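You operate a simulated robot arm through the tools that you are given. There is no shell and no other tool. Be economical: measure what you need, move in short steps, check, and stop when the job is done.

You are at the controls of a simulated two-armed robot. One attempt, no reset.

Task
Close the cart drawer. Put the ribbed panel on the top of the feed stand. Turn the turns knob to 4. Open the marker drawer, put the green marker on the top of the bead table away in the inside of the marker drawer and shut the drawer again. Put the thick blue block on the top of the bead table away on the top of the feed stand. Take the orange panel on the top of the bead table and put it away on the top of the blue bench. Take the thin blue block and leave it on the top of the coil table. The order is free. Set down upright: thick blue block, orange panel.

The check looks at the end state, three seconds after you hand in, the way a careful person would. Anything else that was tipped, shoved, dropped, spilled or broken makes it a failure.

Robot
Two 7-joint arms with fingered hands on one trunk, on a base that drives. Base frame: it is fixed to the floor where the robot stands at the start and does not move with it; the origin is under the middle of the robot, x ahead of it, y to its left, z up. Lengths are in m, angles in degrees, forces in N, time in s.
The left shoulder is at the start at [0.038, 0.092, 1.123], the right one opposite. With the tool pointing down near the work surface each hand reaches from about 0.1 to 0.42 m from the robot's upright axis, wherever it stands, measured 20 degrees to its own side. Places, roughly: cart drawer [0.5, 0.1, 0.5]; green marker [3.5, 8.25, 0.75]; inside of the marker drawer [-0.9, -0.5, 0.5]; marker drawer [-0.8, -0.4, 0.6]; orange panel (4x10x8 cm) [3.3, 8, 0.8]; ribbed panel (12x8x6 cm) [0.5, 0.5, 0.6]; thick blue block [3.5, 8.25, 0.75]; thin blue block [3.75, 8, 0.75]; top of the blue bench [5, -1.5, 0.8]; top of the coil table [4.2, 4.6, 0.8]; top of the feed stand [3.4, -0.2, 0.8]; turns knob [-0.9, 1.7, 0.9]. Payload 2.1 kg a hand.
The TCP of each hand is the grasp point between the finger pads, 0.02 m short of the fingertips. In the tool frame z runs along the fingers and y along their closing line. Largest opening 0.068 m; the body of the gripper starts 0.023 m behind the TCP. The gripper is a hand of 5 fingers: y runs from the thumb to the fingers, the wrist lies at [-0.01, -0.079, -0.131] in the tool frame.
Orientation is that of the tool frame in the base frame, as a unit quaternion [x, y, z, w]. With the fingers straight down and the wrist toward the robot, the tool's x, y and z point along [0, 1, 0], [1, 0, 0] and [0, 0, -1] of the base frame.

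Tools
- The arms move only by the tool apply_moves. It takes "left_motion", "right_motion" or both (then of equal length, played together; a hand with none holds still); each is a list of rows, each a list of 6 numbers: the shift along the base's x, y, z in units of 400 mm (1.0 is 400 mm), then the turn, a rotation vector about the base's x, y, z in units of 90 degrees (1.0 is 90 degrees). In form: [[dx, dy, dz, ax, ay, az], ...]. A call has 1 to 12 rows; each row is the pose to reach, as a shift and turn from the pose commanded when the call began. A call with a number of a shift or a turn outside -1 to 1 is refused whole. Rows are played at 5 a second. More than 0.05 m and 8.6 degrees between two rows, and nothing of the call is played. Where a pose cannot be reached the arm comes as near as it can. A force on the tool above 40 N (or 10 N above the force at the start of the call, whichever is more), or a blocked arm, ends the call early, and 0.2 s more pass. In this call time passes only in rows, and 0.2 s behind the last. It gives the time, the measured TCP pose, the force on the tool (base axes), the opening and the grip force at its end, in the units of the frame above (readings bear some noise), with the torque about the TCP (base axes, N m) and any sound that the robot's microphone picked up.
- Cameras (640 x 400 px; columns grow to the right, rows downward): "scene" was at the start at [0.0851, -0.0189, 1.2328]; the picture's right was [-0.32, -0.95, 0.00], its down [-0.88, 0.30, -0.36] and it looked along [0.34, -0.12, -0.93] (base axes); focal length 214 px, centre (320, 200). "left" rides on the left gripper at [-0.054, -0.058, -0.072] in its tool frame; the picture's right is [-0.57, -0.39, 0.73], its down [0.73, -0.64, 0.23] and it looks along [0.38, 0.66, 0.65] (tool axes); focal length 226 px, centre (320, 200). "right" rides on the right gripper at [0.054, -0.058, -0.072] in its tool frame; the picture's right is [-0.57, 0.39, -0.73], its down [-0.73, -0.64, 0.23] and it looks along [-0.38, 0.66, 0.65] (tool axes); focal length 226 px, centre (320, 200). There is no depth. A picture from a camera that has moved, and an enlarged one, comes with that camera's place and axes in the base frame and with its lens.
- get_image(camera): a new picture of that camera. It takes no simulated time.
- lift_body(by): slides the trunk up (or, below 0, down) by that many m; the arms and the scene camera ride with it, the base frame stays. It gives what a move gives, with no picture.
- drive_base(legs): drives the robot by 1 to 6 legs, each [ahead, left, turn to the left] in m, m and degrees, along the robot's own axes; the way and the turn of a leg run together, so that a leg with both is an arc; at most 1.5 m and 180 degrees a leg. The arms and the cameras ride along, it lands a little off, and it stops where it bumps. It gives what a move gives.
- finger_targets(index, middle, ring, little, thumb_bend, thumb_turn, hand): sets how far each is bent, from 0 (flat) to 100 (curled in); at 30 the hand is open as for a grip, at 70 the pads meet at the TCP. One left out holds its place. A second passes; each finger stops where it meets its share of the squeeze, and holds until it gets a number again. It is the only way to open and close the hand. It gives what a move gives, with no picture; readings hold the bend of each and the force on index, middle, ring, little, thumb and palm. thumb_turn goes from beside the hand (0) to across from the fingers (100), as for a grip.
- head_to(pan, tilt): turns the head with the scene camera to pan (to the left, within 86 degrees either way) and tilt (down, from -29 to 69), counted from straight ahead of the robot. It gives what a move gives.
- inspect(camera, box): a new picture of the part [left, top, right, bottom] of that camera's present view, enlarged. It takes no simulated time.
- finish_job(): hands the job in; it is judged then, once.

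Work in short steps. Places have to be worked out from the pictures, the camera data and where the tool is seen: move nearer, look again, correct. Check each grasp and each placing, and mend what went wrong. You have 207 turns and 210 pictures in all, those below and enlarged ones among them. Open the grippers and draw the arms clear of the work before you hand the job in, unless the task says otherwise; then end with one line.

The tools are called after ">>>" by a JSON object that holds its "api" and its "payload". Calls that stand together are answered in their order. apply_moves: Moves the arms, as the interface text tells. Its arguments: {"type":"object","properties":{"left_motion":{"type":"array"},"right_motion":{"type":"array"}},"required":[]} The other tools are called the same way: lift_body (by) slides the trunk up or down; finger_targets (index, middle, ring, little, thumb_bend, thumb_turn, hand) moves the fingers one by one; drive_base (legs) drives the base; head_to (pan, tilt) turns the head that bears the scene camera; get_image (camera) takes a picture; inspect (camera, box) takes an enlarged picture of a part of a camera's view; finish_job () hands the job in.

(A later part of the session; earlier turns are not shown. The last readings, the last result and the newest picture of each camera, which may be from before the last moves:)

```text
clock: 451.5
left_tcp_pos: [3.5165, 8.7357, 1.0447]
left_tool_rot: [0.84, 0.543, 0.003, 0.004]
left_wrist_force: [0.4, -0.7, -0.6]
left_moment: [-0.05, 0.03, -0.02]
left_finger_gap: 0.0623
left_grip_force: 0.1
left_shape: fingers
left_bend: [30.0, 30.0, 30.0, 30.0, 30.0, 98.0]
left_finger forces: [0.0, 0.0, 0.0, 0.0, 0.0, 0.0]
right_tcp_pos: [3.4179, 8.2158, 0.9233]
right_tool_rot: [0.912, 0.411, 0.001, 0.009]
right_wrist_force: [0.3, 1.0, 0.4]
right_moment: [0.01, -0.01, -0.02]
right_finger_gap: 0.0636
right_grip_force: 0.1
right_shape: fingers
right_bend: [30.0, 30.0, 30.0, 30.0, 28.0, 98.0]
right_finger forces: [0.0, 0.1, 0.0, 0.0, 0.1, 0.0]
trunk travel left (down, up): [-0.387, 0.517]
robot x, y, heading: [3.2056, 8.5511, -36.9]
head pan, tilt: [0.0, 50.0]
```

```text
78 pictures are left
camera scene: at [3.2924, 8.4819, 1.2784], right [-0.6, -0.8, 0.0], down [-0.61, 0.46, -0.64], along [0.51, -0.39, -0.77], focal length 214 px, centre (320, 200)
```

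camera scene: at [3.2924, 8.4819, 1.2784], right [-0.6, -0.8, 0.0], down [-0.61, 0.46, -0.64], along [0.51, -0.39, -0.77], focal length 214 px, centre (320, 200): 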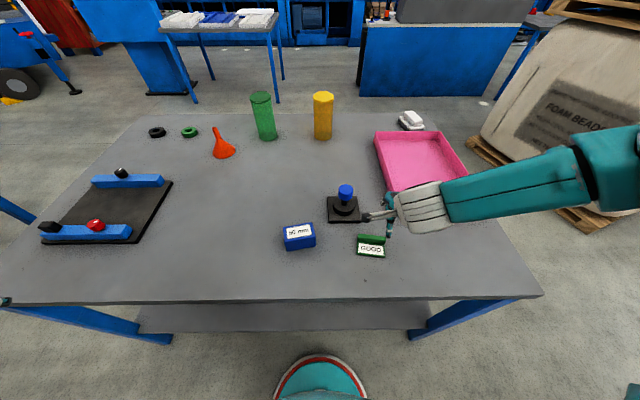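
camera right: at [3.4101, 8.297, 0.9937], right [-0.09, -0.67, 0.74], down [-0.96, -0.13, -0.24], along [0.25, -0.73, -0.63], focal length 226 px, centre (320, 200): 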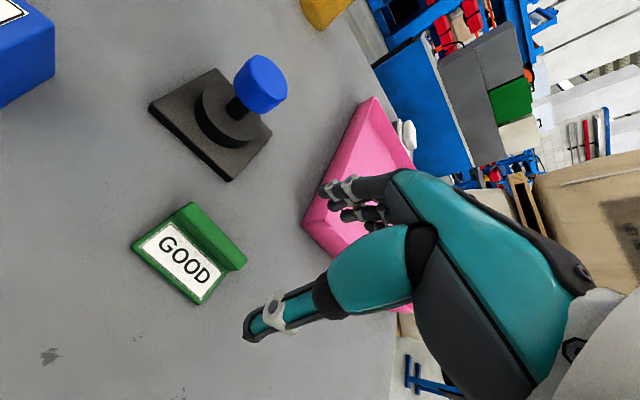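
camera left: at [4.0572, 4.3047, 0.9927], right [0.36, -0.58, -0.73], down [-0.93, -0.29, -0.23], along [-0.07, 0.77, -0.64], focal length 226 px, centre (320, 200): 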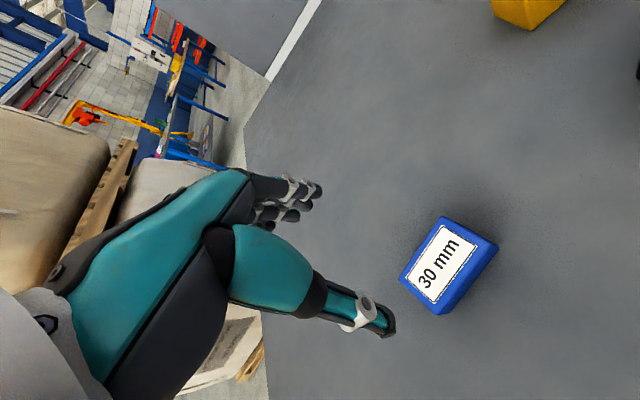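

Ridge centre ≈ (3.436,8.2085). I narrow the opening to avoid the joystick base, shift over the ridge, and lower.

>>> {"api": "finger_targets", "payload": {"hand": "right", "index": 42, "middle": 42, "ring": 42, "little": 42, "thumb_bend": 42}}

>>> {"api": "apply_moves", "payload": {"right_motion": [[0.045, -0.018, 0, 0, 0, 0]]}}

>>> {"api": "lift_body", "payload": {"by": -0.08}}

>>> {"api": "get_image", "payload": {"camera": "right"}}

>>> {"api": "inspect", "payload": {"camera": "scene", "box": [300, 190, 460, 290]}}

```text
clock: 452.5
left_tcp_pos: [3.5151, 8.7359, 1.0442]
left_tool_rot: [0.84, 0.543, 0.003, 0.003]
left_wrist_force: [0.5, -0.4, -0.3]
left_moment: [-0.02, 0.01, 0.0]
left_finger_gap: 0.062
left_grip_force: 0.1
left_shape: fingers
left_bend: [30.0, 30.0, 30.0, 30.0, 30.0, 98.0]
left_finger forces: [0.0, 0.0, 0.0, 0.0, 0.1, 0.1]
right_tcp_pos: [3.4181, 8.2157, 0.923]
right_tool_rot: [0.911, 0.411, 0.001, 0.008]
right_wrist_force: [-0.3, -0.3, -1.2]
right_moment: [0.02, -0.01, 0.03]
right_finger_gap: 0.0428
right_grip_force: 0.1
right_shape: fingers
right_bend: [42.0, 42.0, 42.0, 42.0, 42.0, 98.0]
right_finger forces: [0.1, 0.0, 0.1, 0.0, 0.1, 0.0]
trunk travel left (down, up): [-0.387, 0.517]
robot x, y, heading: [3.2095, 8.545, -36.9]
head pan, tilt: [0.0, 50.0]
```

```text
clock: 452.9
left_tcp_pos: [3.5157, 8.7356, 1.0447]
left_tool_rot: [0.84, 0.542, 0.002, 0.004]
left_wrist_force: [-0.4, 0.6, 0.2]
left_moment: [-0.01, -0.02, -0.02]
left_finger_gap: 0.0626
left_grip_force: 0.0
left_shape: fingers
left_bend: [30.0, 30.0, 30.0, 30.0, 30.0, 98.0]
left_finger forces: [0.0, 0.0, 0.0, 0.0, 0.1, 0.0]
right_tcp_pos: [3.435, 8.2086, 0.9238]
right_tool_rot: [0.912, 0.41, 0.001, 0.009]
right_wrist_force: [0.1, -0.4, -0.3]
right_moment: [-0.03, 0.0, -0.02]
right_finger_gap: 0.0429
right_grip_force: 0.0
right_shape: fingers
right_bend: [42.0, 42.0, 42.0, 42.0, 42.0, 98.0]
right_finger forces: [0.1, 0.0, 0.0, 0.0, 0.0, 0.0]
trunk travel left (down, up): [-0.387, 0.517]
robot x, y, heading: [3.2078, 8.5479, -36.8]
head pan, tilt: [0.0, 50.0]
```

```text
clock: 454.1
left_tcp_pos: [3.5164, 8.7362, 0.9646]
left_tool_rot: [0.84, 0.542, 0.003, 0.004]
left_wrist_force: [-0.4, -0.1, 0.9]
left_moment: [0.0, 0.0, -0.02]
left_finger_gap: 0.0622
left_grip_force: 0.1
left_shape: fingers
left_bend: [30.0, 30.0, 30.0, 30.0, 30.0, 98.0]
left_finger forces: [0.0, 0.0, 0.1, 0.1, 0.0, 0.0]
right_tcp_pos: [3.4363, 8.2097, 0.844]
right_tool_rot: [0.911, 0.412, 0.001, 0.009]
right_wrist_force: [-0.5, 0.4, -0.6]
right_moment: [-0.02, 0.0, 0.01]
right_finger_gap: 0.0433
right_grip_force: 0.0
right_shape: fingers
right_bend: [42.0, 42.0, 42.0, 42.0, 42.0, 98.0]
right_finger forces: [0.0, 0.0, 0.1, 0.0, 0.0, 0.1]
trunk travel left (down, up): [-0.307, 0.597]
robot x, y, heading: [3.2077, 8.544, -36.7]
head pan, tilt: [0.0, 50.0]
```

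```text
77 pictures are left
camera right: at [3.4281, 8.2898, 0.9138], right [-0.09, -0.67, 0.74], down [-0.96, -0.13, -0.24], along [0.25, -0.73, -0.63], focal length 226 px, centre (320, 200)
```

right: 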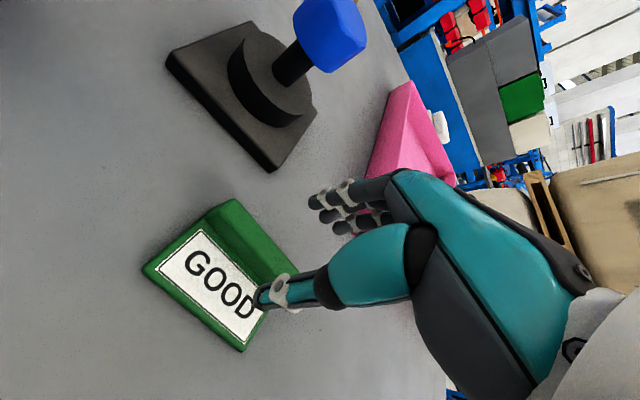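

```text
4.00 times, centred on (380, 240) of scene
camera zoom: at [3.3012, 8.4752, 1.1977], right [-0.6, -0.8, 0.0], down [-0.61, 0.46, -0.64], along [0.51, -0.39, -0.77], focal length 858 px, centre (80, 40)
```

zoom: 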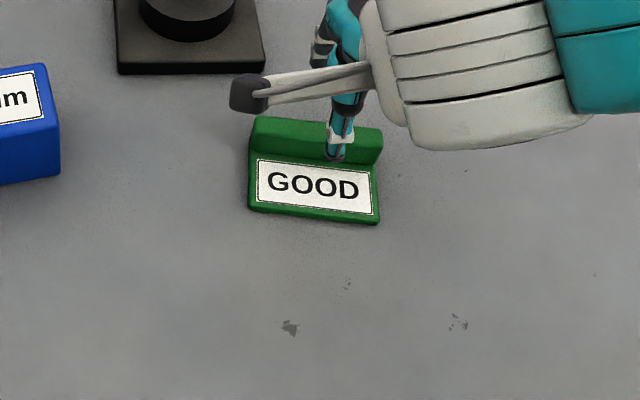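

Aligned; I shift 1.2 cm left to centre on the ridge, lower 4 cm and close.

>>> {"api": "apply_moves", "payload": {"right_motion": [[0.018, 0.024, 0, 0, 0, 0]]}}

>>> {"api": "lift_body", "payload": {"by": -0.038}}

>>> {"api": "finger_targets", "payload": {"hand": "right", "index": 80, "middle": 80, "ring": 80, "little": 80, "thumb_bend": 80}}

>>> {"api": "get_image", "payload": {"camera": "right"}}

```text
clock: 454.5
left_tcp_pos: [3.5152, 8.7365, 0.9638]
left_tool_rot: [0.84, 0.542, 0.001, 0.003]
left_wrist_force: [-0.4, -0.5, -0.2]
left_moment: [0.02, 0.02, 0.02]
left_finger_gap: 0.0623
left_grip_force: 0.0
left_shape: fingers
left_bend: [30.0, 30.0, 30.0, 30.0, 30.0, 98.0]
left_finger forces: [0.0, 0.0, 0.1, 0.1, 0.1, 0.0]
right_tcp_pos: [3.4426, 8.2179, 0.8415]
right_tool_rot: [0.912, 0.411, 0.002, 0.01]
right_wrist_force: [0.0, -0.1, -0.4]
right_moment: [0.02, 0.04, 0.02]
right_finger_gap: 0.0432
right_grip_force: 0.0
right_shape: fingers
right_bend: [42.0, 42.0, 42.0, 42.0, 42.0, 98.0]
right_finger forces: [0.0, 0.0, 0.1, 0.0, 0.0, 0.1]
trunk travel left (down, up): [-0.307, 0.597]
robot x, y, heading: [3.2089, 8.5491, -36.8]
head pan, tilt: [0.0, 50.0]
```

```text
clock: 455.3
left_tcp_pos: [3.5152, 8.7384, 0.9254]
left_tool_rot: [0.84, 0.543, 0.003, 0.004]
left_wrist_force: [-0.3, -0.3, 1.1]
left_moment: [0.02, -0.01, -0.02]
left_finger_gap: 0.0624
left_grip_force: 0.1
left_shape: fingers
left_bend: [30.0, 30.0, 30.0, 30.0, 30.0, 98.0]
left_finger forces: [0.0, 0.1, 0.0, 0.0, 0.1, 0.0]
right_tcp_pos: [3.4437, 8.2189, 0.806]
right_tool_rot: [0.911, 0.411, 0.001, 0.011]
right_wrist_force: [3.3, -2.5, 21.1]
right_moment: [0.45, 0.4, 0.01]
right_finger_gap: 0.044
right_grip_force: 10.3
right_shape: fingers
right_bend: [42.0, 42.0, 42.0, 42.0, 41.0, 98.0]
right_finger forces: [0.0, 0.1, 0.0, 0.1, 20.4, 0.1]
trunk travel left (down, up): [-0.269, 0.635]
robot x, y, heading: [3.2083, 8.5495, -36.7]
head pan, tilt: [0.0, 50.0]
```

```text
clock: 456.3
left_tcp_pos: [3.5148, 8.7369, 0.9262]
left_tool_rot: [0.84, 0.543, 0.002, 0.004]
left_wrist_force: [-0.1, -0.5, 0.8]
left_moment: [0.0, 0.02, -0.03]
left_finger_gap: 0.0624
left_grip_force: 0.0
left_shape: fingers
left_bend: [30.0, 30.0, 30.0, 30.0, 30.0, 98.0]
left_finger forces: [0.0, 0.0, 0.0, 0.0, 0.0, 0.1]
right_tcp_pos: [3.4428, 8.2194, 0.8047]
right_tool_rot: [0.912, 0.411, 0.0, 0.009]
right_wrist_force: [-0.5, 0.1, 7.5]
right_moment: [0.3, 0.3, 0.01]
right_finger_gap: 0.0208
right_grip_force: 9.0
right_shape: fingers
right_bend: [79.0, 79.0, 79.0, 80.0, 30.0, 96.0]
right_finger forces: [2.7, 2.1, 1.6, 0.0, 11.0, 0.1]
trunk travel left (down, up): [-0.269, 0.635]
robot x, y, heading: [3.2075, 8.5493, -36.9]
head pan, tilt: [0.0, 50.0]
```

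```text
75 pictures are left
camera right: at [3.4349, 8.2997, 0.8755], right [-0.09, -0.67, 0.74], down [-0.96, -0.13, -0.24], along [0.25, -0.73, -0.63], focal length 226 px, centre (320, 200)
```

right: 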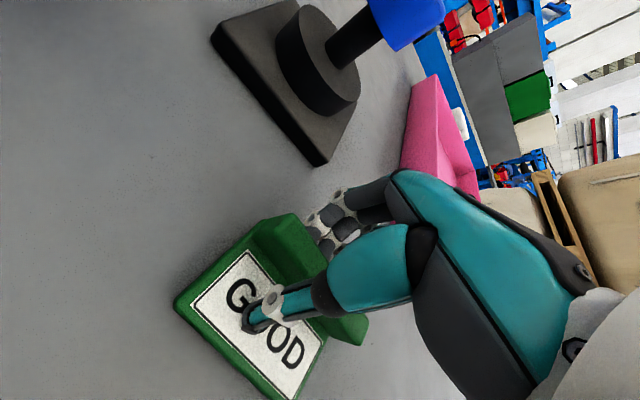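

The thumb is pressing on the label plate. I raise 1.2 cm, pre-close the hand partway, lower again and then close on the ridge.

>>> {"api": "finger_targets", "payload": {"hand": "right", "index": 42, "middle": 42, "ring": 42, "little": 42, "thumb_bend": 42}}

>>> {"api": "lift_body", "payload": {"by": 0.02}}

>>> {"api": "finger_targets", "payload": {"hand": "right", "index": 53, "middle": 53, "ring": 53, "little": 53, "thumb_bend": 54}}

>>> {"api": "get_image", "payload": {"camera": "right"}}

>>> {"api": "inspect", "payload": {"camera": "scene", "box": [300, 190, 460, 290]}}

```text
clock: 457.3
left_tcp_pos: [3.5152, 8.7369, 0.9256]
left_tool_rot: [0.84, 0.543, 0.003, 0.003]
left_wrist_force: [0.9, -0.5, -0.2]
left_moment: [0.01, 0.0, 0.0]
left_finger_gap: 0.0624
left_grip_force: 0.1
left_shape: fingers
left_bend: [30.0, 30.0, 30.0, 30.0, 30.0, 98.0]
left_finger forces: [0.0, 0.1, 0.1, 0.0, 0.0, 0.0]
right_tcp_pos: [3.4424, 8.2195, 0.8051]
right_tool_rot: [0.912, 0.411, 0.002, 0.009]
right_wrist_force: [-1.3, 2.1, 4.8]
right_moment: [0.13, 0.13, 0.0]
right_finger_gap: 0.0487
right_grip_force: 1.2
right_shape: fingers
right_bend: [42.0, 42.0, 42.0, 42.0, 35.0, 97.0]
right_finger forces: [0.0, 0.0, 0.1, 0.0, 3.7, 0.0]
trunk travel left (down, up): [-0.269, 0.635]
robot x, y, heading: [3.2074, 8.551, -36.8]
head pan, tilt: [0.0, 50.0]
```

```text
clock: 457.9
left_tcp_pos: [3.5164, 8.7368, 0.9462]
left_tool_rot: [0.84, 0.542, 0.002, 0.002]
left_wrist_force: [-0.3, -0.4, -0.5]
left_moment: [0.03, 0.02, 0.01]
left_finger_gap: 0.0624
left_grip_force: 0.1
left_shape: fingers
left_bend: [30.0, 30.0, 30.0, 30.0, 30.0, 98.0]
left_finger forces: [0.1, 0.1, 0.0, 0.1, 0.1, 0.0]
right_tcp_pos: [3.444, 8.2188, 0.8247]
right_tool_rot: [0.912, 0.411, 0.001, 0.009]
right_wrist_force: [-0.6, 0.2, -0.1]
right_moment: [0.0, 0.0, 0.03]
right_finger_gap: 0.0426
right_grip_force: 0.1
right_shape: fingers
right_bend: [42.0, 42.0, 42.0, 42.0, 42.0, 98.0]
right_finger forces: [0.0, 0.1, 0.1, 0.0, 0.0, 0.0]
trunk travel left (down, up): [-0.289, 0.615]
robot x, y, heading: [3.2057, 8.5497, -36.9]
head pan, tilt: [0.0, 50.0]
```

```text
clock: 458.9
left_tcp_pos: [3.5153, 8.7356, 0.9464]
left_tool_rot: [0.84, 0.543, 0.003, 0.004]
left_wrist_force: [0.5, 0.3, 0.6]
left_moment: [-0.02, 0.01, -0.01]
left_finger_gap: 0.0624
left_grip_force: 0.1
left_shape: fingers
left_bend: [30.0, 30.0, 30.0, 30.0, 30.0, 98.0]
left_finger forces: [0.1, 0.1, 0.0, 0.0, 0.0, 0.0]
right_tcp_pos: [3.4441, 8.2193, 0.8242]
right_tool_rot: [0.912, 0.41, 0.001, 0.009]
right_wrist_force: [-0.1, 0.4, 0.0]
right_moment: [0.0, 0.0, 0.02]
right_finger_gap: 0.0235
right_grip_force: 0.0
right_shape: fingers
right_bend: [53.0, 53.0, 53.0, 53.0, 54.0, 98.0]
right_finger forces: [0.0, 0.0, 0.1, 0.1, 0.0, 0.1]
trunk travel left (down, up): [-0.289, 0.615]
robot x, y, heading: [3.21, 8.5476, -37.1]
head pan, tilt: [0.0, 50.0]
```

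```text
74 pictures are left
camera right: at [3.4353, 8.2994, 0.8956], right [-0.09, -0.67, 0.74], down [-0.96, -0.13, -0.24], along [0.25, -0.73, -0.63], focal length 226 px, centre (320, 200)
```

right: 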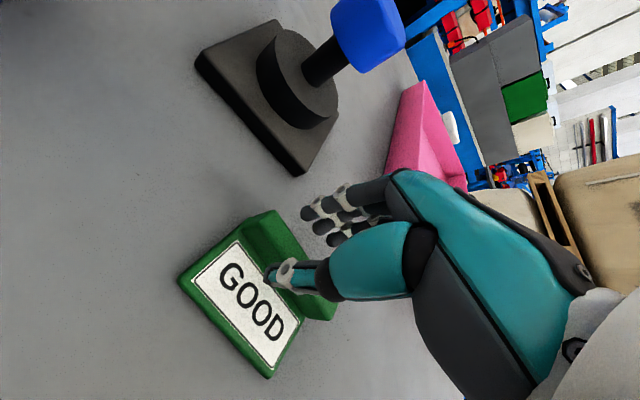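

```text
4.00 times, centred on (380, 240) of scene
camera zoom: at [3.3036, 8.4735, 1.1795], right [-0.6, -0.8, 0.0], down [-0.61, 0.46, -0.64], along [0.51, -0.39, -0.77], focal length 858 px, centre (80, 40)
```

zoom: 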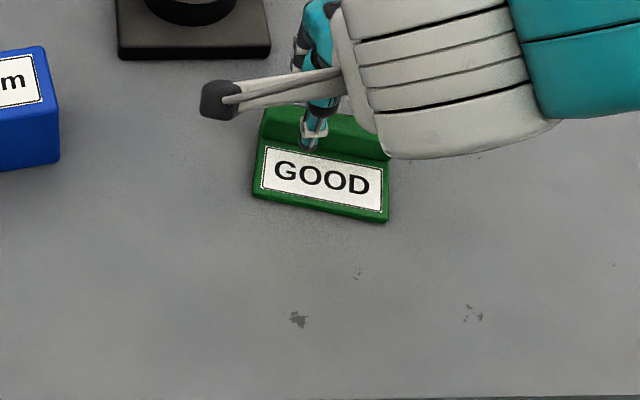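

Thumb is in front of the ridge and fingers behind. I lower 1.8 cm and close.

>>> {"api": "lift_body", "payload": {"by": -0.018}}

>>> {"api": "finger_targets", "payload": {"hand": "right", "index": 80, "middle": 80, "ring": 80, "little": 80, "thumb_bend": 80}}

>>> {"api": "get_image", "payload": {"camera": "right"}}

```text
clock: 459.6
left_tcp_pos: [3.5148, 8.7369, 0.9281]
left_tool_rot: [0.84, 0.542, 0.002, 0.004]
left_wrist_force: [0.6, 0.2, 0.0]
left_moment: [0.0, 0.02, -0.01]
left_finger_gap: 0.0623
left_grip_force: 0.1
left_shape: fingers
left_bend: [30.0, 30.0, 30.0, 30.0, 30.0, 98.0]
left_finger forces: [0.0, 0.0, 0.1, 0.1, 0.0, 0.0]
right_tcp_pos: [3.4431, 8.2198, 0.808]
right_tool_rot: [0.912, 0.411, 0.002, 0.01]
right_wrist_force: [0.0, -0.5, 15.4]
right_moment: [0.28, 0.18, 0.02]
right_finger_gap: 0.0236
right_grip_force: 7.2
right_shape: fingers
right_bend: [53.0, 53.0, 53.0, 53.0, 53.0, 98.0]
right_finger forces: [0.0, 0.1, 0.1, 0.0, 14.7, 0.0]
trunk travel left (down, up): [-0.271, 0.633]
robot x, y, heading: [3.2036, 8.5491, -36.9]
head pan, tilt: [0.0, 50.0]
```

```text
clock: 460.6
left_tcp_pos: [3.5155, 8.7362, 0.9271]
left_tool_rot: [0.84, 0.543, 0.002, 0.004]
left_wrist_force: [0.1, 0.7, 0.2]
left_moment: [-0.01, -0.01, -0.01]
left_finger_gap: 0.0625
left_grip_force: 0.1
left_shape: fingers
left_bend: [30.0, 30.0, 30.0, 30.0, 30.0, 98.0]
left_finger forces: [0.0, 0.0, 0.0, 0.0, 0.0, 0.0]
right_tcp_pos: [3.4428, 8.2178, 0.807]
right_tool_rot: [0.912, 0.411, 0.001, 0.009]
right_wrist_force: [2.0, -2.2, 14.5]
right_moment: [0.38, 0.37, 0.02]
right_finger_gap: 0.0099
right_grip_force: 13.0
right_shape: fingers
right_bend: [78.0, 79.0, 79.0, 80.0, 47.0, 96.0]
right_finger forces: [3.5, 2.8, 1.8, 0.1, 18.3, 0.0]
trunk travel left (down, up): [-0.271, 0.633]
robot x, y, heading: [3.2115, 8.5488, -36.8]
head pan, tilt: [0.0, 50.0]
```

```text
72 pictures are left
camera right: at [3.4351, 8.2995, 0.8778], right [-0.09, -0.67, 0.74], down [-0.96, -0.13, -0.24], along [0.25, -0.73, -0.63], focal length 226 px, centre (320, 200)
```

right: 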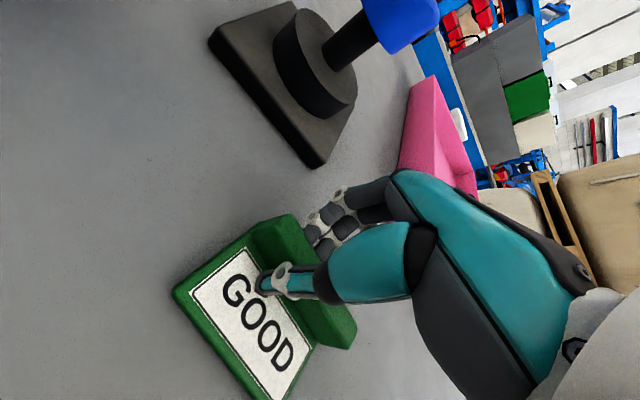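

Gap ≈1 cm with force: it may hold the ridge. I test with a small lift.

>>> {"api": "lift_body", "payload": {"by": 0.05}}

>>> {"api": "get_image", "payload": {"camera": "right"}}

```text
clock: 461.5
left_tcp_pos: [3.5149, 8.7362, 0.9792]
left_tool_rot: [0.84, 0.543, 0.001, 0.003]
left_wrist_force: [0.6, 0.4, -0.6]
left_moment: [0.02, -0.01, -0.01]
left_finger_gap: 0.0621
left_grip_force: 0.1
left_shape: fingers
left_bend: [30.0, 30.0, 30.0, 30.0, 30.0, 98.0]
left_finger forces: [0.0, 0.0, 0.1, 0.0, 0.0, 0.1]
right_tcp_pos: [3.4446, 8.2195, 0.8572]
right_tool_rot: [0.912, 0.41, 0.0, 0.009]
right_wrist_force: [1.1, 0.2, -1.1]
right_moment: [-0.02, 0.02, -0.01]
right_finger_gap: 0.008
right_grip_force: 9.1
right_shape: fingers
right_bend: [79.0, 79.0, 79.0, 80.0, 48.0, 96.0]
right_finger forces: [4.8, 2.3, 1.0, 0.0, 8.7, 0.1]
trunk travel left (down, up): [-0.321, 0.583]
robot x, y, heading: [3.2086, 8.5451, -36.8]
head pan, tilt: [0.0, 50.0]
```

```text
71 pictures are left
camera right: at [3.4352, 8.2993, 0.9274], right [-0.09, -0.67, 0.74], down [-0.96, -0.13, -0.24], along [0.25, -0.73, -0.63], focal length 226 px, centre (320, 200)
```

right: 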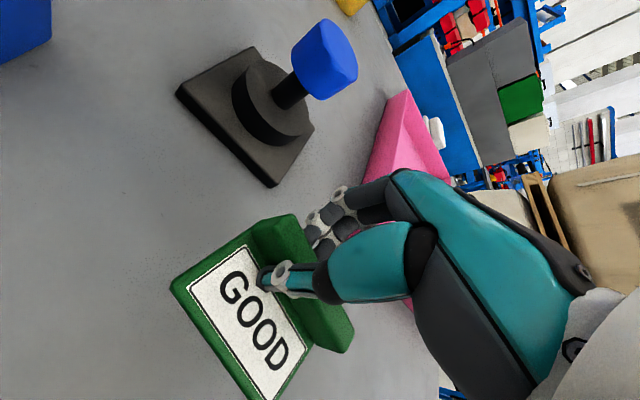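

The marker is lifted with the hand. I increase the squeeze for security.

>>> {"api": "finger_targets", "payload": {"hand": "right", "index": 90, "middle": 90, "ring": 90, "thumb_bend": 80}}

>>> {"api": "get_image", "payload": {"camera": "right"}}

```text
clock: 462.5
left_tcp_pos: [3.5157, 8.7375, 0.9786]
left_tool_rot: [0.84, 0.542, 0.002, 0.004]
left_wrist_force: [0.6, 0.8, 0.7]
left_moment: [0.0, -0.02, -0.02]
left_finger_gap: 0.0623
left_grip_force: 0.0
left_shape: fingers
left_bend: [30.0, 30.0, 30.0, 30.0, 30.0, 98.0]
left_finger forces: [0.0, 0.0, 0.1, 0.1, 0.0, 0.0]
right_tcp_pos: [3.444, 8.2197, 0.8564]
right_tool_rot: [0.912, 0.411, 0.001, 0.01]
right_wrist_force: [0.1, 0.2, 1.1]
right_moment: [-0.01, 0.0, 0.02]
right_finger_gap: 0.0105
right_grip_force: 0.2
right_shape: fingers
right_bend: [91.0, 90.0, 90.0, 80.0, 76.0, 98.0]
right_finger forces: [0.0, 0.0, 0.0, 0.0, 0.1, 0.0]
trunk travel left (down, up): [-0.321, 0.583]
robot x, y, heading: [3.2111, 8.5535, -36.9]
head pan, tilt: [0.0, 50.0]
```

```text
70 pictures are left
camera right: at [3.4353, 8.2994, 0.9276], right [-0.09, -0.67, 0.74], down [-0.96, -0.13, -0.24], along [0.25, -0.73, -0.63], focal length 226 px, centre (320, 200)
```

right: 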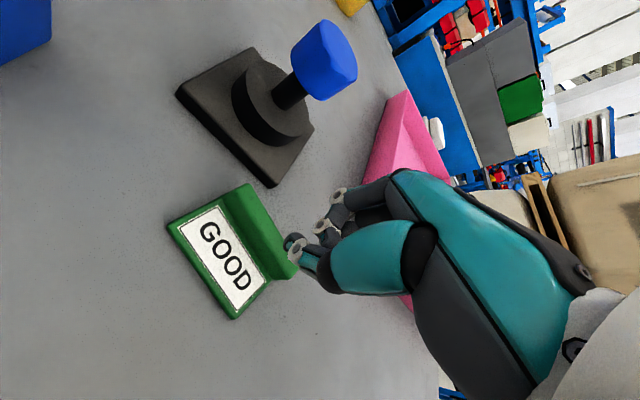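

It slipped back down and sits upright. I re-align: the ridge normal is now at about -55°, so I rotate -14°, set the thumb nearly closed just in front of the ridge, fingers open behind.

>>> {"api": "finger_targets", "payload": {"hand": "right", "index": 38, "middle": 38, "ring": 38, "little": 38, "thumb_bend": 62}}

>>> {"api": "apply_moves", "payload": {"right_motion": [[0.022, 0.003, 0, 0, 0, -0.078], [0.045, 0.006, 0, 0, 0, -0.155]]}}

>>> {"api": "lift_body", "payload": {"by": -0.03}}

>>> {"api": "get_image", "payload": {"camera": "right"}}

>>> {"api": "inspect", "payload": {"camera": "scene", "box": [300, 190, 460, 290]}}

```text
clock: 463.5
left_tcp_pos: [3.5148, 8.7365, 0.9791]
left_tool_rot: [0.84, 0.542, 0.002, 0.004]
left_wrist_force: [0.9, -1.0, 0.0]
left_moment: [-0.01, 0.03, 0.01]
left_finger_gap: 0.0621
left_grip_force: 0.0
left_shape: fingers
left_bend: [30.0, 30.0, 30.0, 30.0, 30.0, 98.0]
left_finger forces: [0.1, 0.0, 0.0, 0.0, 0.1, 0.1]
right_tcp_pos: [3.443, 8.2201, 0.8565]
right_tool_rot: [0.912, 0.411, 0.001, 0.009]
right_wrist_force: [-0.5, 0.1, -0.1]
right_moment: [-0.02, 0.0, 0.03]
right_finger_gap: 0.0289
right_grip_force: 0.1
right_shape: fingers
right_bend: [38.0, 38.0, 38.0, 38.0, 62.0, 98.0]
right_finger forces: [0.0, 0.0, 0.1, 0.0, 0.0, 0.0]
trunk travel left (down, up): [-0.321, 0.583]
robot x, y, heading: [3.2081, 8.5449, -37.0]
head pan, tilt: [0.0, 50.0]
```

```text
clock: 464.1
left_tcp_pos: [3.515, 8.7359, 0.9796]
left_tool_rot: [0.84, 0.543, 0.003, 0.004]
left_wrist_force: [-0.4, 0.1, 1.0]
left_moment: [0.0, -0.01, -0.01]
left_finger_gap: 0.0623
left_grip_force: 0.0
left_shape: fingers
left_bend: [30.0, 30.0, 30.0, 30.0, 30.0, 98.0]
left_finger forces: [0.0, 0.1, 0.0, 0.0, 0.0, 0.0]
right_tcp_pos: [3.4419, 8.2124, 0.8736]
right_tool_rot: [0.955, 0.296, 0.001, 0.009]
right_wrist_force: [0.2, -0.5, -0.1]
right_moment: [0.0, 0.0, 0.05]
right_finger_gap: 0.0295
right_grip_force: 0.1
right_shape: fingers
right_bend: [38.0, 38.0, 38.0, 38.0, 62.0, 98.0]
right_finger forces: [0.1, 0.1, 0.1, 0.1, 0.1, 0.0]
right hand out of reach, approached as far as the arm can: row 1, 2
trunk travel left (down, up): [-0.321, 0.583]
robot x, y, heading: [3.2039, 8.5501, -36.7]
head pan, tilt: [0.0, 50.0]
```

```text
clock: 464.9
left_tcp_pos: [3.5166, 8.7362, 0.9488]
left_tool_rot: [0.84, 0.542, 0.003, 0.004]
left_wrist_force: [-0.2, -0.5, -0.1]
left_moment: [-0.03, -0.04, 0.03]
left_finger_gap: 0.0622
left_grip_force: 0.0
left_shape: fingers
left_bend: [30.0, 30.0, 30.0, 30.0, 30.0, 98.0]
left_finger forces: [0.1, 0.1, 0.0, 0.1, 0.1, 0.1]
right_tcp_pos: [3.4406, 8.2121, 0.8443]
right_tool_rot: [0.955, 0.297, 0.0, 0.009]
right_wrist_force: [-0.3, 0.0, 0.0]
right_moment: [0.0, -0.02, -0.03]
right_finger_gap: 0.0291
right_grip_force: 0.1
right_shape: fingers
right_bend: [38.0, 38.0, 38.0, 38.0, 62.0, 98.0]
right_finger forces: [0.0, 0.0, 0.0, 0.0, 0.1, 0.0]
trunk travel left (down, up): [-0.291, 0.613]
robot x, y, heading: [3.204, 8.5507, -37.1]
head pan, tilt: [0.0, 50.0]
```

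```text
69 pictures are left
camera right: at [3.4519, 8.2919, 0.9147], right [-0.25, -0.63, 0.74], down [-0.97, 0.11, -0.24], along [0.07, -0.77, -0.63], focal length 226 px, centre (320, 200)
```

right: 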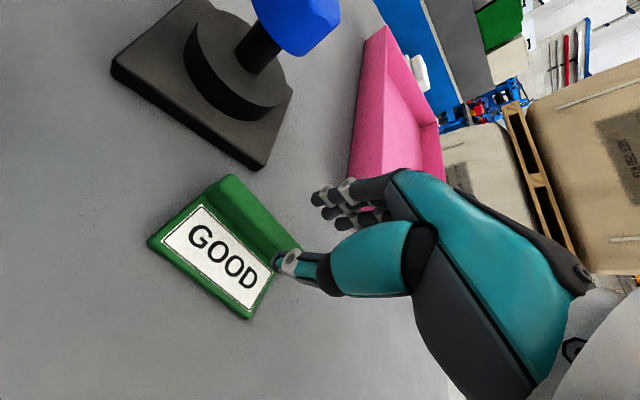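

```text
4.00 times, centred on (380, 240) of scene
camera zoom: at [3.3033, 8.4737, 1.1815], right [-0.6, -0.8, 0.0], down [-0.61, 0.46, -0.64], along [0.51, -0.39, -0.77], focal length 858 px, centre (80, 40)
```

zoom: 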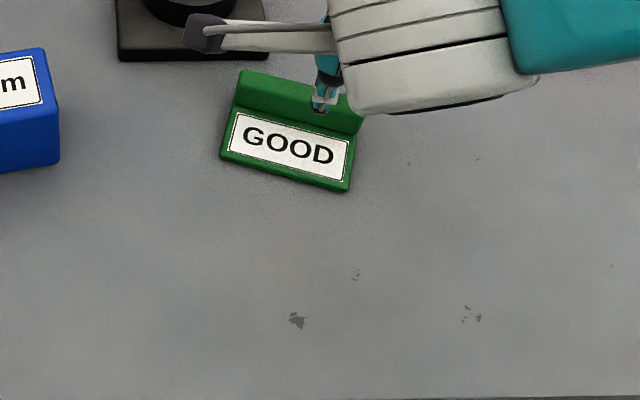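

Yaw now matches; the hand is ~2.4 cm short along the ridge. I nudge the base and re-look.

>>> {"api": "drive_base", "payload": {"legs": [[0.016, 0.018, 0]]}}

>>> {"api": "lift_body", "payload": {"by": -0.015}}

>>> {"api": "get_image", "payload": {"camera": "right"}}

```text
clock: 465.7
left_tcp_pos: [3.5398, 8.7414, 0.9485]
left_tool_rot: [0.84, 0.542, 0.002, 0.003]
left_wrist_force: [-0.8, 0.1, -0.4]
left_moment: [0.0, 0.05, 0.0]
left_finger_gap: 0.062
left_grip_force: 0.0
left_shape: fingers
left_bend: [30.0, 30.0, 30.0, 30.0, 30.0, 98.0]
left_finger forces: [0.0, 0.0, 0.0, 0.0, 0.0, 0.0]
right_tcp_pos: [3.4658, 8.2158, 0.8432]
right_tool_rot: [0.955, 0.296, 0.0, 0.009]
right_wrist_force: [0.2, 0.7, -0.5]
right_moment: [0.0, 0.01, 0.0]
right_finger_gap: 0.0292
right_grip_force: 0.0
right_shape: fingers
right_bend: [38.0, 38.0, 38.0, 38.0, 62.0, 98.0]
right_finger forces: [0.0, 0.1, 0.0, 0.0, 0.0, 0.0]
trunk travel left (down, up): [-0.291, 0.613]
robot x, y, heading: [3.2316, 8.554, -36.9]
head pan, tilt: [0.0, 50.0]
```

```text
clock: 466.3
left_tcp_pos: [3.5401, 8.7407, 0.9329]
left_tool_rot: [0.84, 0.543, 0.002, 0.003]
left_wrist_force: [0.6, 0.4, -0.1]
left_moment: [0.01, -0.01, -0.02]
left_finger_gap: 0.0624
left_grip_force: 0.0
left_shape: fingers
left_bend: [30.0, 30.0, 30.0, 30.0, 30.0, 98.0]
left_finger forces: [0.0, 0.1, 0.0, 0.0, 0.0, 0.1]
right_tcp_pos: [3.4651, 8.2169, 0.8283]
right_tool_rot: [0.955, 0.296, 0.001, 0.009]
right_wrist_force: [0.7, 0.0, 0.3]
right_moment: [0.02, -0.01, -0.01]
right_finger_gap: 0.0292
right_grip_force: 0.1
right_shape: fingers
right_bend: [38.0, 38.0, 38.0, 38.0, 62.0, 98.0]
right_finger forces: [0.1, 0.0, 0.0, 0.0, 0.0, 0.0]
trunk travel left (down, up): [-0.276, 0.628]
robot x, y, heading: [3.2328, 8.5509, -36.9]
head pan, tilt: [0.0, 50.0]
```

```text
67 pictures are left
camera right: at [3.4757, 8.2965, 0.8995], right [-0.25, -0.63, 0.74], down [-0.97, 0.11, -0.24], along [0.07, -0.77, -0.63], focal length 226 px, centre (320, 200)
```

right: 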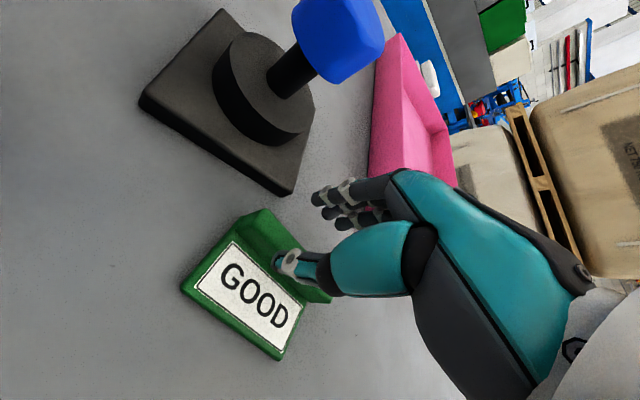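

Geometry is right: thumb just before the ridge, fingers behind. I lower 2.2 cm and close the fingers onto it.

>>> {"api": "lift_body", "payload": {"by": -0.022}}

>>> {"api": "finger_targets", "payload": {"hand": "right", "index": 85, "middle": 85, "ring": 85, "little": 85, "thumb_bend": 80}}

>>> {"api": "get_image", "payload": {"camera": "right"}}

```text
clock: 467.0
left_tcp_pos: [3.5402, 8.7406, 0.9124]
left_tool_rot: [0.84, 0.543, 0.002, 0.004]
left_wrist_force: [0.3, 0.4, 0.1]
left_moment: [-0.04, 0.0, 0.0]
left_finger_gap: 0.0627
left_grip_force: 0.1
left_shape: fingers
left_bend: [30.0, 30.0, 30.0, 30.0, 30.0, 98.0]
left_finger forces: [0.0, 0.0, 0.0, 0.0, 0.0, 0.1]
right_tcp_pos: [3.4637, 8.2168, 0.8073]
right_tool_rot: [0.955, 0.297, 0.001, 0.01]
right_wrist_force: [-0.7, 0.8, 10.8]
right_moment: [0.16, 0.07, 0.02]
right_finger_gap: 0.0287
right_grip_force: 5.7
right_shape: fingers
right_bend: [38.0, 38.0, 38.0, 38.0, 62.0, 98.0]
right_finger forces: [0.1, 0.0, 0.0, 0.0, 11.1, 0.1]
trunk travel left (down, up): [-0.254, 0.65]
robot x, y, heading: [3.2317, 8.5514, -36.8]
head pan, tilt: [0.0, 50.0]
```

```text
clock: 468.0
left_tcp_pos: [3.5384, 8.7408, 0.9114]
left_tool_rot: [0.84, 0.543, 0.001, 0.004]
left_wrist_force: [0.0, 0.1, 0.3]
left_moment: [0.0, -0.03, 0.02]
left_finger_gap: 0.0623
left_grip_force: 0.1
left_shape: fingers
left_bend: [30.0, 30.0, 30.0, 30.0, 30.0, 98.0]
left_finger forces: [0.0, 0.1, 0.1, 0.1, 0.1, 0.1]
right_tcp_pos: [3.4649, 8.2172, 0.8061]
right_tool_rot: [0.955, 0.297, 0.002, 0.009]
right_wrist_force: [-1.0, -0.4, 1.4]
right_moment: [0.1, -0.04, 0.0]
right_finger_gap: 0.0041
right_grip_force: 17.7
right_shape: fingers
right_bend: [76.0, 83.0, 85.0, 85.0, 71.0, 87.0]
right_finger forces: [9.5, 6.7, 0.0, 0.1, 19.6, 0.0]
trunk travel left (down, up): [-0.254, 0.65]
robot x, y, heading: [3.2355, 8.5512, -36.7]
head pan, tilt: [0.0, 50.0]
```

```text
66 pictures are left
camera right: at [3.4757, 8.2965, 0.8777], right [-0.25, -0.63, 0.74], down [-0.97, 0.11, -0.24], along [0.07, -0.77, -0.63], focal length 226 px, centre (320, 200)
```

right: 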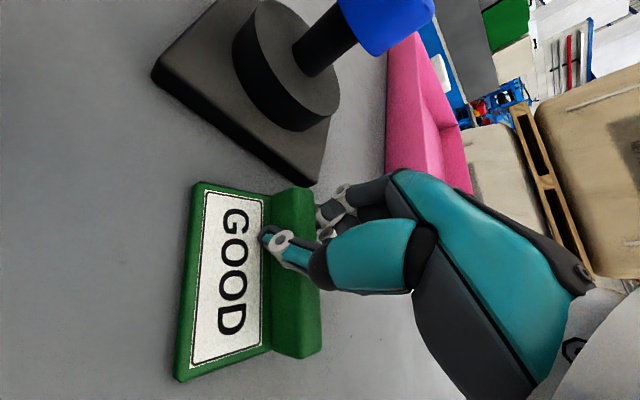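

Gripped more firmly (~18 N), the marker pivoted slightly. I lift to test.

>>> {"api": "lift_body", "payload": {"by": 0.06}}

>>> {"api": "get_image", "payload": {"camera": "right"}}

>>> {"api": "inspect", "payload": {"camera": "scene", "box": [300, 170, 460, 270]}}

```text
clock: 469.0
left_tcp_pos: [3.5397, 8.7416, 0.9709]
left_tool_rot: [0.839, 0.544, 0.002, 0.003]
left_wrist_force: [-0.4, 0.0, -0.6]
left_moment: [-0.01, -0.01, -0.01]
left_finger_gap: 0.0625
left_grip_force: 0.0
left_shape: fingers
left_bend: [30.0, 30.0, 30.0, 30.0, 30.0, 98.0]
left_finger forces: [0.1, 0.1, 0.1, 0.1, 0.1, 0.0]
right_tcp_pos: [3.4647, 8.2164, 0.8666]
right_tool_rot: [0.955, 0.296, -0.001, 0.008]
right_wrist_force: [-0.1, -1.0, -0.5]
right_moment: [-0.01, 0.03, -0.01]
right_finger_gap: 0.0049
right_grip_force: 16.9
right_shape: fingers
right_bend: [76.0, 84.0, 85.0, 85.0, 70.0, 87.0]
right_finger forces: [10.0, 6.2, 0.1, 0.1, 17.1, 0.0]
trunk travel left (down, up): [-0.314, 0.59]
robot x, y, heading: [3.2314, 8.5518, -37.1]
head pan, tilt: [0.0, 50.0]
```

```text
65 pictures are left
camera right: at [3.4758, 8.2964, 0.9375], right [-0.25, -0.63, 0.74], down [-0.97, 0.11, -0.24], along [0.07, -0.77, -0.63], focal length 226 px, centre (320, 200)
```

right: 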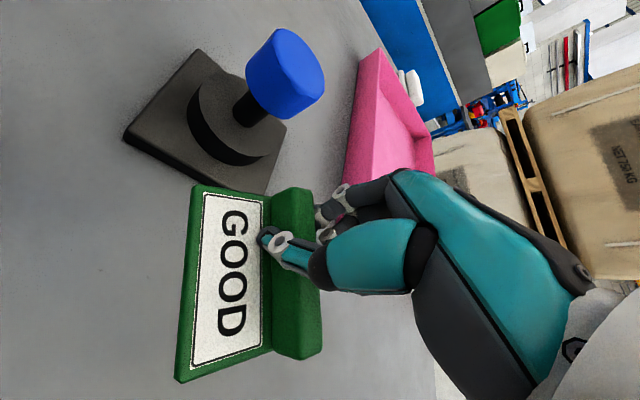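

```text
4.00 times, centred on (380, 220) of scene
camera zoom: at [3.3243, 8.4804, 1.2047], right [-0.6, -0.8, 0.0], down [-0.61, 0.46, -0.64], along [0.51, -0.39, -0.77], focal length 858 px, centre (80, 120)
```

zoom: 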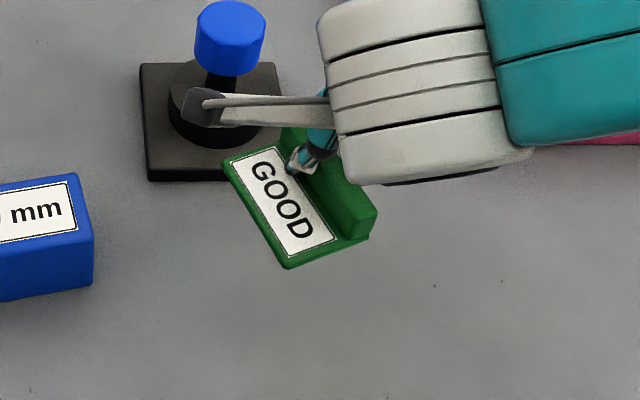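

The marker is held level. I raise, tuck the right hand back and up, and bring the left hand toward the thick block.

>>> {"api": "lift_body", "payload": {"by": 0.12}}

>>> {"api": "apply_moves", "payload": {"left_motion": [[0.021, -0.099, 0, 0, 0, -0.008], [0.0425, -0.199, 0, 0, 0, -0.017], [0.064, -0.298, 0, 0, 0, -0.025], [0.085, -0.3975, 0, 0, 0, -0.033], [0.106, -0.497, 0, 0, 0, -0.042], [0.1275, -0.596, 0, 0, 0, -0.05], [0.149, -0.696, 0, 0, 0, -0.058], [0.17, -0.795, 0, 0, 0, -0.067]], "right_motion": [[-0.085, 0.017, 0.0375, 0, 0, 0], [-0.17, 0.034, 0.075, 0, 0, 0], [-0.255, 0.051, 0.1125, 0, 0, 0], [-0.34, 0.0675, 0.15, 0, 0, 0], [-0.425, 0.084, 0.1875, 0, 0, 0], [-0.51, 0.101, 0.225, 0, 0, 0], [-0.595, 0.118, 0.2625, 0, 0, 0], [-0.68, 0.135, 0.3, 0, 0, 0]]}}

>>> {"api": "drive_base", "payload": {"legs": [[0, -0.09, 0]]}}

>>> {"api": "lift_body", "payload": {"by": -0.15}}

>>> {"api": "get_image", "payload": {"camera": "left"}}

>>> {"api": "get_image", "payload": {"camera": "scene"}}

```text
clock: 470.5
left_tcp_pos: [3.54, 8.7409, 1.0917]
left_tool_rot: [0.84, 0.543, 0.003, 0.004]
left_wrist_force: [0.0, -1.0, -0.2]
left_moment: [-0.01, 0.0, 0.01]
left_finger_gap: 0.0622
left_grip_force: 0.1
left_shape: fingers
left_bend: [30.0, 30.0, 30.0, 30.0, 30.0, 98.0]
left_finger forces: [0.0, 0.0, 0.1, 0.0, 0.1, 0.0]
right_tcp_pos: [3.4635, 8.216, 1.0004]
right_tool_rot: [0.954, 0.298, 0.01, 0.023]
right_wrist_force: [0.6, -0.5, -0.6]
right_moment: [-0.02, 0.01, 0.03]
right_finger_gap: 0.0051
right_grip_force: 16.8
right_shape: fingers
right_bend: [76.0, 84.0, 85.0, 85.0, 69.0, 87.0]
right_finger forces: [10.0, 6.2, 0.2, 0.1, 17.2, 0.0]
trunk travel left (down, up): [-0.434, 0.47]
robot x, y, heading: [3.2281, 8.5499, -36.9]
head pan, tilt: [0.0, 50.0]
```

```text
clock: 472.3
left_tcp_pos: [3.6085, 8.4222, 1.0915]
left_tool_rot: [0.867, 0.499, 0.002, 0.003]
left_wrist_force: [-0.4, -0.9, 0.1]
left_moment: [0.0, -0.02, -0.02]
left_finger_gap: 0.0624
left_grip_force: 0.0
left_shape: fingers
left_bend: [30.0, 30.0, 30.0, 30.0, 30.0, 98.0]
left_finger forces: [0.1, 0.0, 0.0, 0.0, 0.0, 0.1]
left hand out of reach, approached as far as the arm can: row 1, 2, 3, 4
right_tcp_pos: [3.1584, 8.2056, 1.1548]
right_tool_rot: [0.954, 0.299, 0.01, 0.021]
right_wrist_force: [0.2, -0.1, -0.6]
right_moment: [0.0, 0.01, 0.0]
right_finger_gap: 0.0035
right_grip_force: 12.3
right_shape: fingers
right_bend: [77.0, 85.0, 85.0, 85.0, 68.0, 90.0]
right_finger forces: [10.6, 2.1, 0.0, 0.1, 12.3, 0.0]
right hand out of reach, approached as far as the arm can: row 4, 5, 6, 7, 8
trunk travel left (down, up): [-0.434, 0.47]
robot x, y, heading: [3.2325, 8.5537, -36.6]
head pan, tilt: [0.0, 50.0]
```

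```text
clock: 473.4
left_tcp_pos: [3.555, 8.3493, 1.0917]
left_tool_rot: [0.868, 0.497, 0.002, 0.004]
left_wrist_force: [0.5, 0.3, 0.2]
left_moment: [0.0, -0.02, -0.01]
left_finger_gap: 0.0624
left_grip_force: 0.1
left_shape: fingers
left_bend: [30.0, 30.0, 30.0, 30.0, 30.0, 98.0]
left_finger forces: [0.0, 0.0, 0.0, 0.1, 0.1, 0.1]
right_tcp_pos: [3.1044, 8.135, 1.1555]
right_tool_rot: [0.954, 0.297, 0.01, 0.021]
right_wrist_force: [-0.1, -0.7, -1.1]
right_moment: [-0.01, 0.0, 0.02]
right_finger_gap: 0.0031
right_grip_force: 12.7
right_shape: fingers
right_bend: [77.0, 85.0, 85.0, 85.0, 68.0, 90.0]
right_finger forces: [10.5, 2.2, 0.0, 0.0, 12.4, 0.0]
trunk travel left (down, up): [-0.434, 0.47]
robot x, y, heading: [3.1793, 8.4785, -36.6]
head pan, tilt: [0.0, 50.0]
```

```text
clock: 475.1
left_tcp_pos: [3.5549, 8.351, 0.942]
left_tool_rot: [0.868, 0.497, 0.002, 0.004]
left_wrist_force: [-0.5, 0.5, -0.1]
left_moment: [0.0, -0.02, 0.0]
left_finger_gap: 0.0624
left_grip_force: 0.1
left_shape: fingers
left_bend: [30.0, 30.0, 30.0, 30.0, 30.0, 98.0]
left_finger forces: [0.0, 0.0, 0.0, 0.1, 0.1, 0.0]
right_tcp_pos: [3.1049, 8.1345, 1.0059]
right_tool_rot: [0.954, 0.298, 0.011, 0.021]
right_wrist_force: [0.5, 0.2, -0.2]
right_moment: [-0.04, 0.0, 0.0]
right_finger_gap: 0.0033
right_grip_force: 12.8
right_shape: fingers
right_bend: [77.0, 85.0, 85.0, 85.0, 68.0, 90.0]
right_finger forces: [10.5, 2.1, 0.0, 0.0, 12.3, 0.1]
trunk travel left (down, up): [-0.284, 0.62]
robot x, y, heading: [3.178, 8.4825, -37.0]
head pan, tilt: [0.0, 50.0]
```

```text
63 pictures are left
camera left: at [3.477, 8.3328, 1.013], right [-0.61, -0.3, -0.73], down [-0.18, 0.95, -0.24], along [0.77, -0.01, -0.64], focal length 226 px, centre (320, 200)
```

left: 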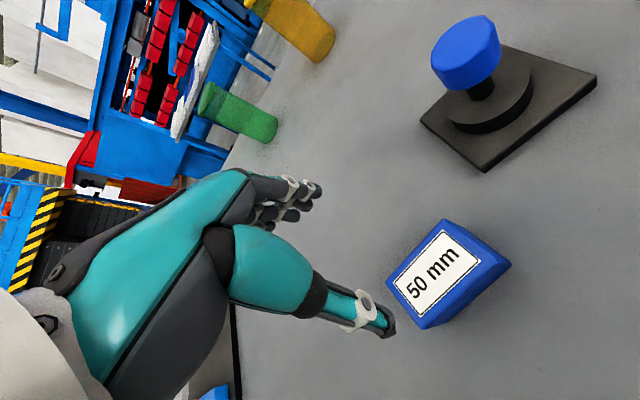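

```text
62 pictures are left
camera scene: at [3.2742, 8.4058, 1.1745], right [-0.6, -0.8, 0.0], down [-0.61, 0.46, -0.64], along [0.51, -0.39, -0.77], focal length 214 px, centre (320, 200)
```

scene: 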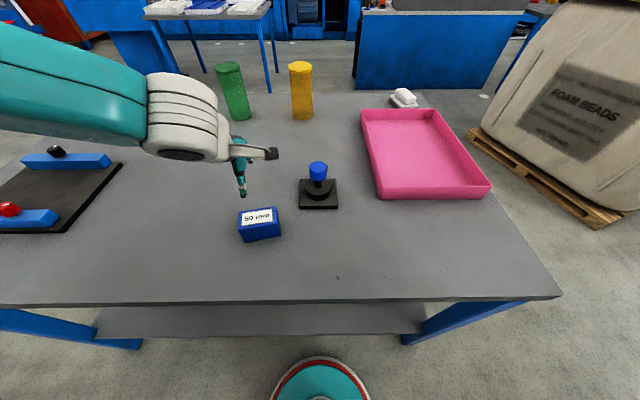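

Thick block centre ≈ (3.551,8.356), aligned. I fine-adjust, lower to straddle, and check.

>>> {"api": "apply_moves", "payload": {"left_motion": [[-0.011, 0.015, 0, 0, 0, 0]]}}

>>> {"api": "lift_body", "payload": {"by": -0.09}}

>>> {"api": "get_image", "payload": {"camera": "left"}}

```text
clock: 475.5
left_tcp_pos: [3.5502, 8.3562, 0.9416]
left_tool_rot: [0.867, 0.498, 0.002, 0.003]
left_wrist_force: [0.0, -0.3, 0.9]
left_moment: [0.0, 0.01, 0.0]
left_finger_gap: 0.0622
left_grip_force: 0.0
left_shape: fingers
left_bend: [30.0, 30.0, 30.0, 30.0, 30.0, 98.0]
left_finger forces: [0.0, 0.1, 0.0, 0.0, 0.0, 0.0]
right_tcp_pos: [3.1049, 8.1339, 1.0068]
right_tool_rot: [0.954, 0.298, 0.011, 0.021]
right_wrist_force: [1.0, -0.9, -0.4]
right_moment: [-0.04, -0.02, 0.0]
right_finger_gap: 0.0033
right_grip_force: 12.7
right_shape: fingers
right_bend: [77.0, 85.0, 85.0, 85.0, 68.0, 90.0]
right_finger forces: [10.5, 2.0, 0.0, 0.1, 12.3, 0.1]
trunk travel left (down, up): [-0.284, 0.62]
robot x, y, heading: [3.1782, 8.4783, -36.9]
head pan, tilt: [0.0, 50.0]
```

```text
clock: 476.8
left_tcp_pos: [3.55, 8.3566, 0.8518]
left_tool_rot: [0.868, 0.497, 0.002, 0.004]
left_wrist_force: [1.8, -0.4, -0.6]
left_moment: [0.0, 0.01, 0.0]
left_finger_gap: 0.0622
left_grip_force: 0.1
left_shape: fingers
left_bend: [30.0, 30.0, 30.0, 30.0, 30.0, 98.0]
left_finger forces: [0.0, 0.1, 0.0, 0.0, 0.0, 0.0]
right_tcp_pos: [3.1051, 8.1344, 0.9157]
right_tool_rot: [0.954, 0.299, 0.011, 0.022]
right_wrist_force: [-0.1, -0.4, -0.6]
right_moment: [-0.05, 0.01, 0.02]
right_finger_gap: 0.0034
right_grip_force: 12.5
right_shape: fingers
right_bend: [77.0, 85.0, 85.0, 85.0, 68.0, 90.0]
right_finger forces: [10.5, 2.0, 0.0, 0.0, 12.2, 0.0]
trunk travel left (down, up): [-0.194, 0.71]
robot x, y, heading: [3.1786, 8.4796, -37.0]
head pan, tilt: [0.0, 50.0]
```

```text
61 pictures are left
camera left: at [3.4725, 8.3388, 0.923], right [-0.61, -0.3, -0.73], down [-0.18, 0.95, -0.24], along [0.77, -0.01, -0.64], focal length 226 px, centre (320, 200)
```

left: 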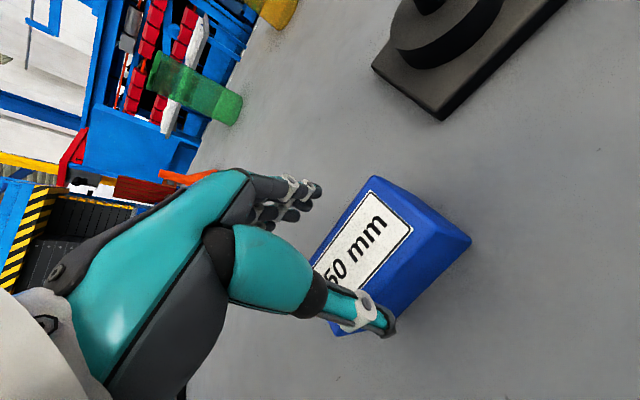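

Centred. I lower 4.5 cm and grasp.

>>> {"api": "lift_body", "payload": {"by": -0.043}}

>>> {"api": "finger_targets", "payload": {"hand": "left", "index": 80, "middle": 80, "ring": 80, "little": 80, "thumb_bend": 80}}

>>> {"api": "lift_body", "payload": {"by": 0.1}}

>>> {"api": "get_image", "payload": {"camera": "left"}}

```text
clock: 477.6
left_tcp_pos: [3.5507, 8.3575, 0.809]
left_tool_rot: [0.867, 0.498, 0.003, 0.003]
left_wrist_force: [-0.8, -0.4, 6.7]
left_moment: [0.01, 0.01, 0.02]
left_finger_gap: 0.0672
left_grip_force: 4.8
left_shape: fingers
left_bend: [29.0, 30.0, 30.0, 30.0, 29.0, 97.0]
left_finger forces: [4.4, 0.1, 0.0, 0.0, 5.0, 0.1]
right_tcp_pos: [3.1035, 8.1332, 0.8735]
right_tool_rot: [0.954, 0.298, 0.011, 0.021]
right_wrist_force: [0.2, -0.8, -0.6]
right_moment: [-0.01, 0.04, 0.01]
right_finger_gap: 0.0034
right_grip_force: 12.5
right_shape: fingers
right_bend: [77.0, 85.0, 85.0, 85.0, 68.0, 90.0]
right_finger forces: [10.5, 2.1, 0.0, 0.0, 12.2, 0.0]
trunk travel left (down, up): [-0.151, 0.753]
robot x, y, heading: [3.1789, 8.4815, -36.8]
head pan, tilt: [0.0, 50.0]
```

```text
clock: 478.6
left_tcp_pos: [3.5511, 8.3564, 0.8093]
left_tool_rot: [0.867, 0.498, 0.003, 0.005]
left_wrist_force: [2.6, -2.4, 19.2]
left_moment: [-0.11, -0.47, -0.27]
left_finger_gap: 0.0351
left_grip_force: 48.5
left_shape: fingers
left_bend: [39.0, 55.0, 57.0, 66.0, 68.0, 90.0]
left_finger forces: [16.4, 10.0, 9.7, 11.7, 49.1, 0.0]
right_tcp_pos: [3.1045, 8.1337, 0.8736]
right_tool_rot: [0.955, 0.297, 0.012, 0.021]
right_wrist_force: [-0.5, 0.4, -1.3]
right_moment: [-0.05, 0.0, -0.04]
right_finger_gap: 0.0032
right_grip_force: 12.6
right_shape: fingers
right_bend: [77.0, 85.0, 85.0, 85.0, 68.0, 90.0]
right_finger forces: [10.5, 2.2, 0.0, 0.1, 12.1, 0.1]
trunk travel left (down, up): [-0.151, 0.753]
robot x, y, heading: [3.1773, 8.4822, -36.9]
head pan, tilt: [0.0, 50.0]
```

```text
clock: 480.0
left_tcp_pos: [3.5512, 8.3569, 0.9076]
left_tool_rot: [0.867, 0.498, 0.002, 0.004]
left_wrist_force: [0.0, 0.1, -0.9]
left_moment: [-0.02, 0.0, -0.02]
left_finger_gap: 0.0353
left_grip_force: 42.7
left_shape: fingers
left_bend: [40.0, 57.0, 59.0, 67.0, 67.0, 88.0]
left_finger forces: [15.4, 8.3, 7.9, 9.5, 44.7, 0.0]
right_tcp_pos: [3.1051, 8.1338, 0.9731]
right_tool_rot: [0.954, 0.298, 0.01, 0.021]
right_wrist_force: [0.1, 0.3, -0.3]
right_moment: [-0.02, -0.04, -0.02]
right_finger_gap: 0.003
right_grip_force: 12.4
right_shape: fingers
right_bend: [77.0, 85.0, 85.0, 85.0, 68.0, 90.0]
right_finger forces: [10.5, 2.1, 0.0, 0.0, 12.2, 0.0]
trunk travel left (down, up): [-0.251, 0.653]
robot x, y, heading: [3.1799, 8.4819, -36.5]
head pan, tilt: [0.0, 50.0]
```

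```text
60 pictures are left
camera left: at [3.4728, 8.3386, 0.9797], right [-0.61, -0.3, -0.73], down [-0.18, 0.95, -0.24], along [0.77, -0.01, -0.64], focal length 226 px, centre (320, 200)
```

left: 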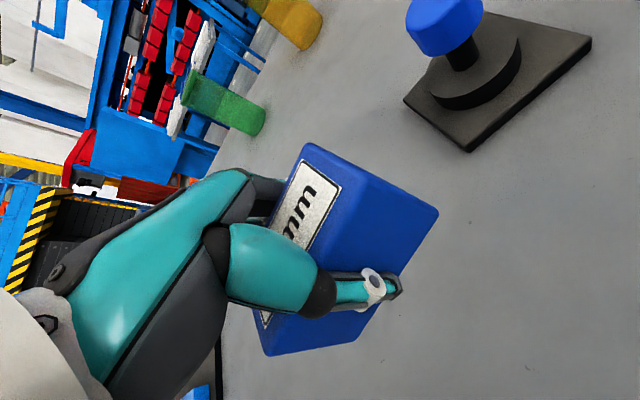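

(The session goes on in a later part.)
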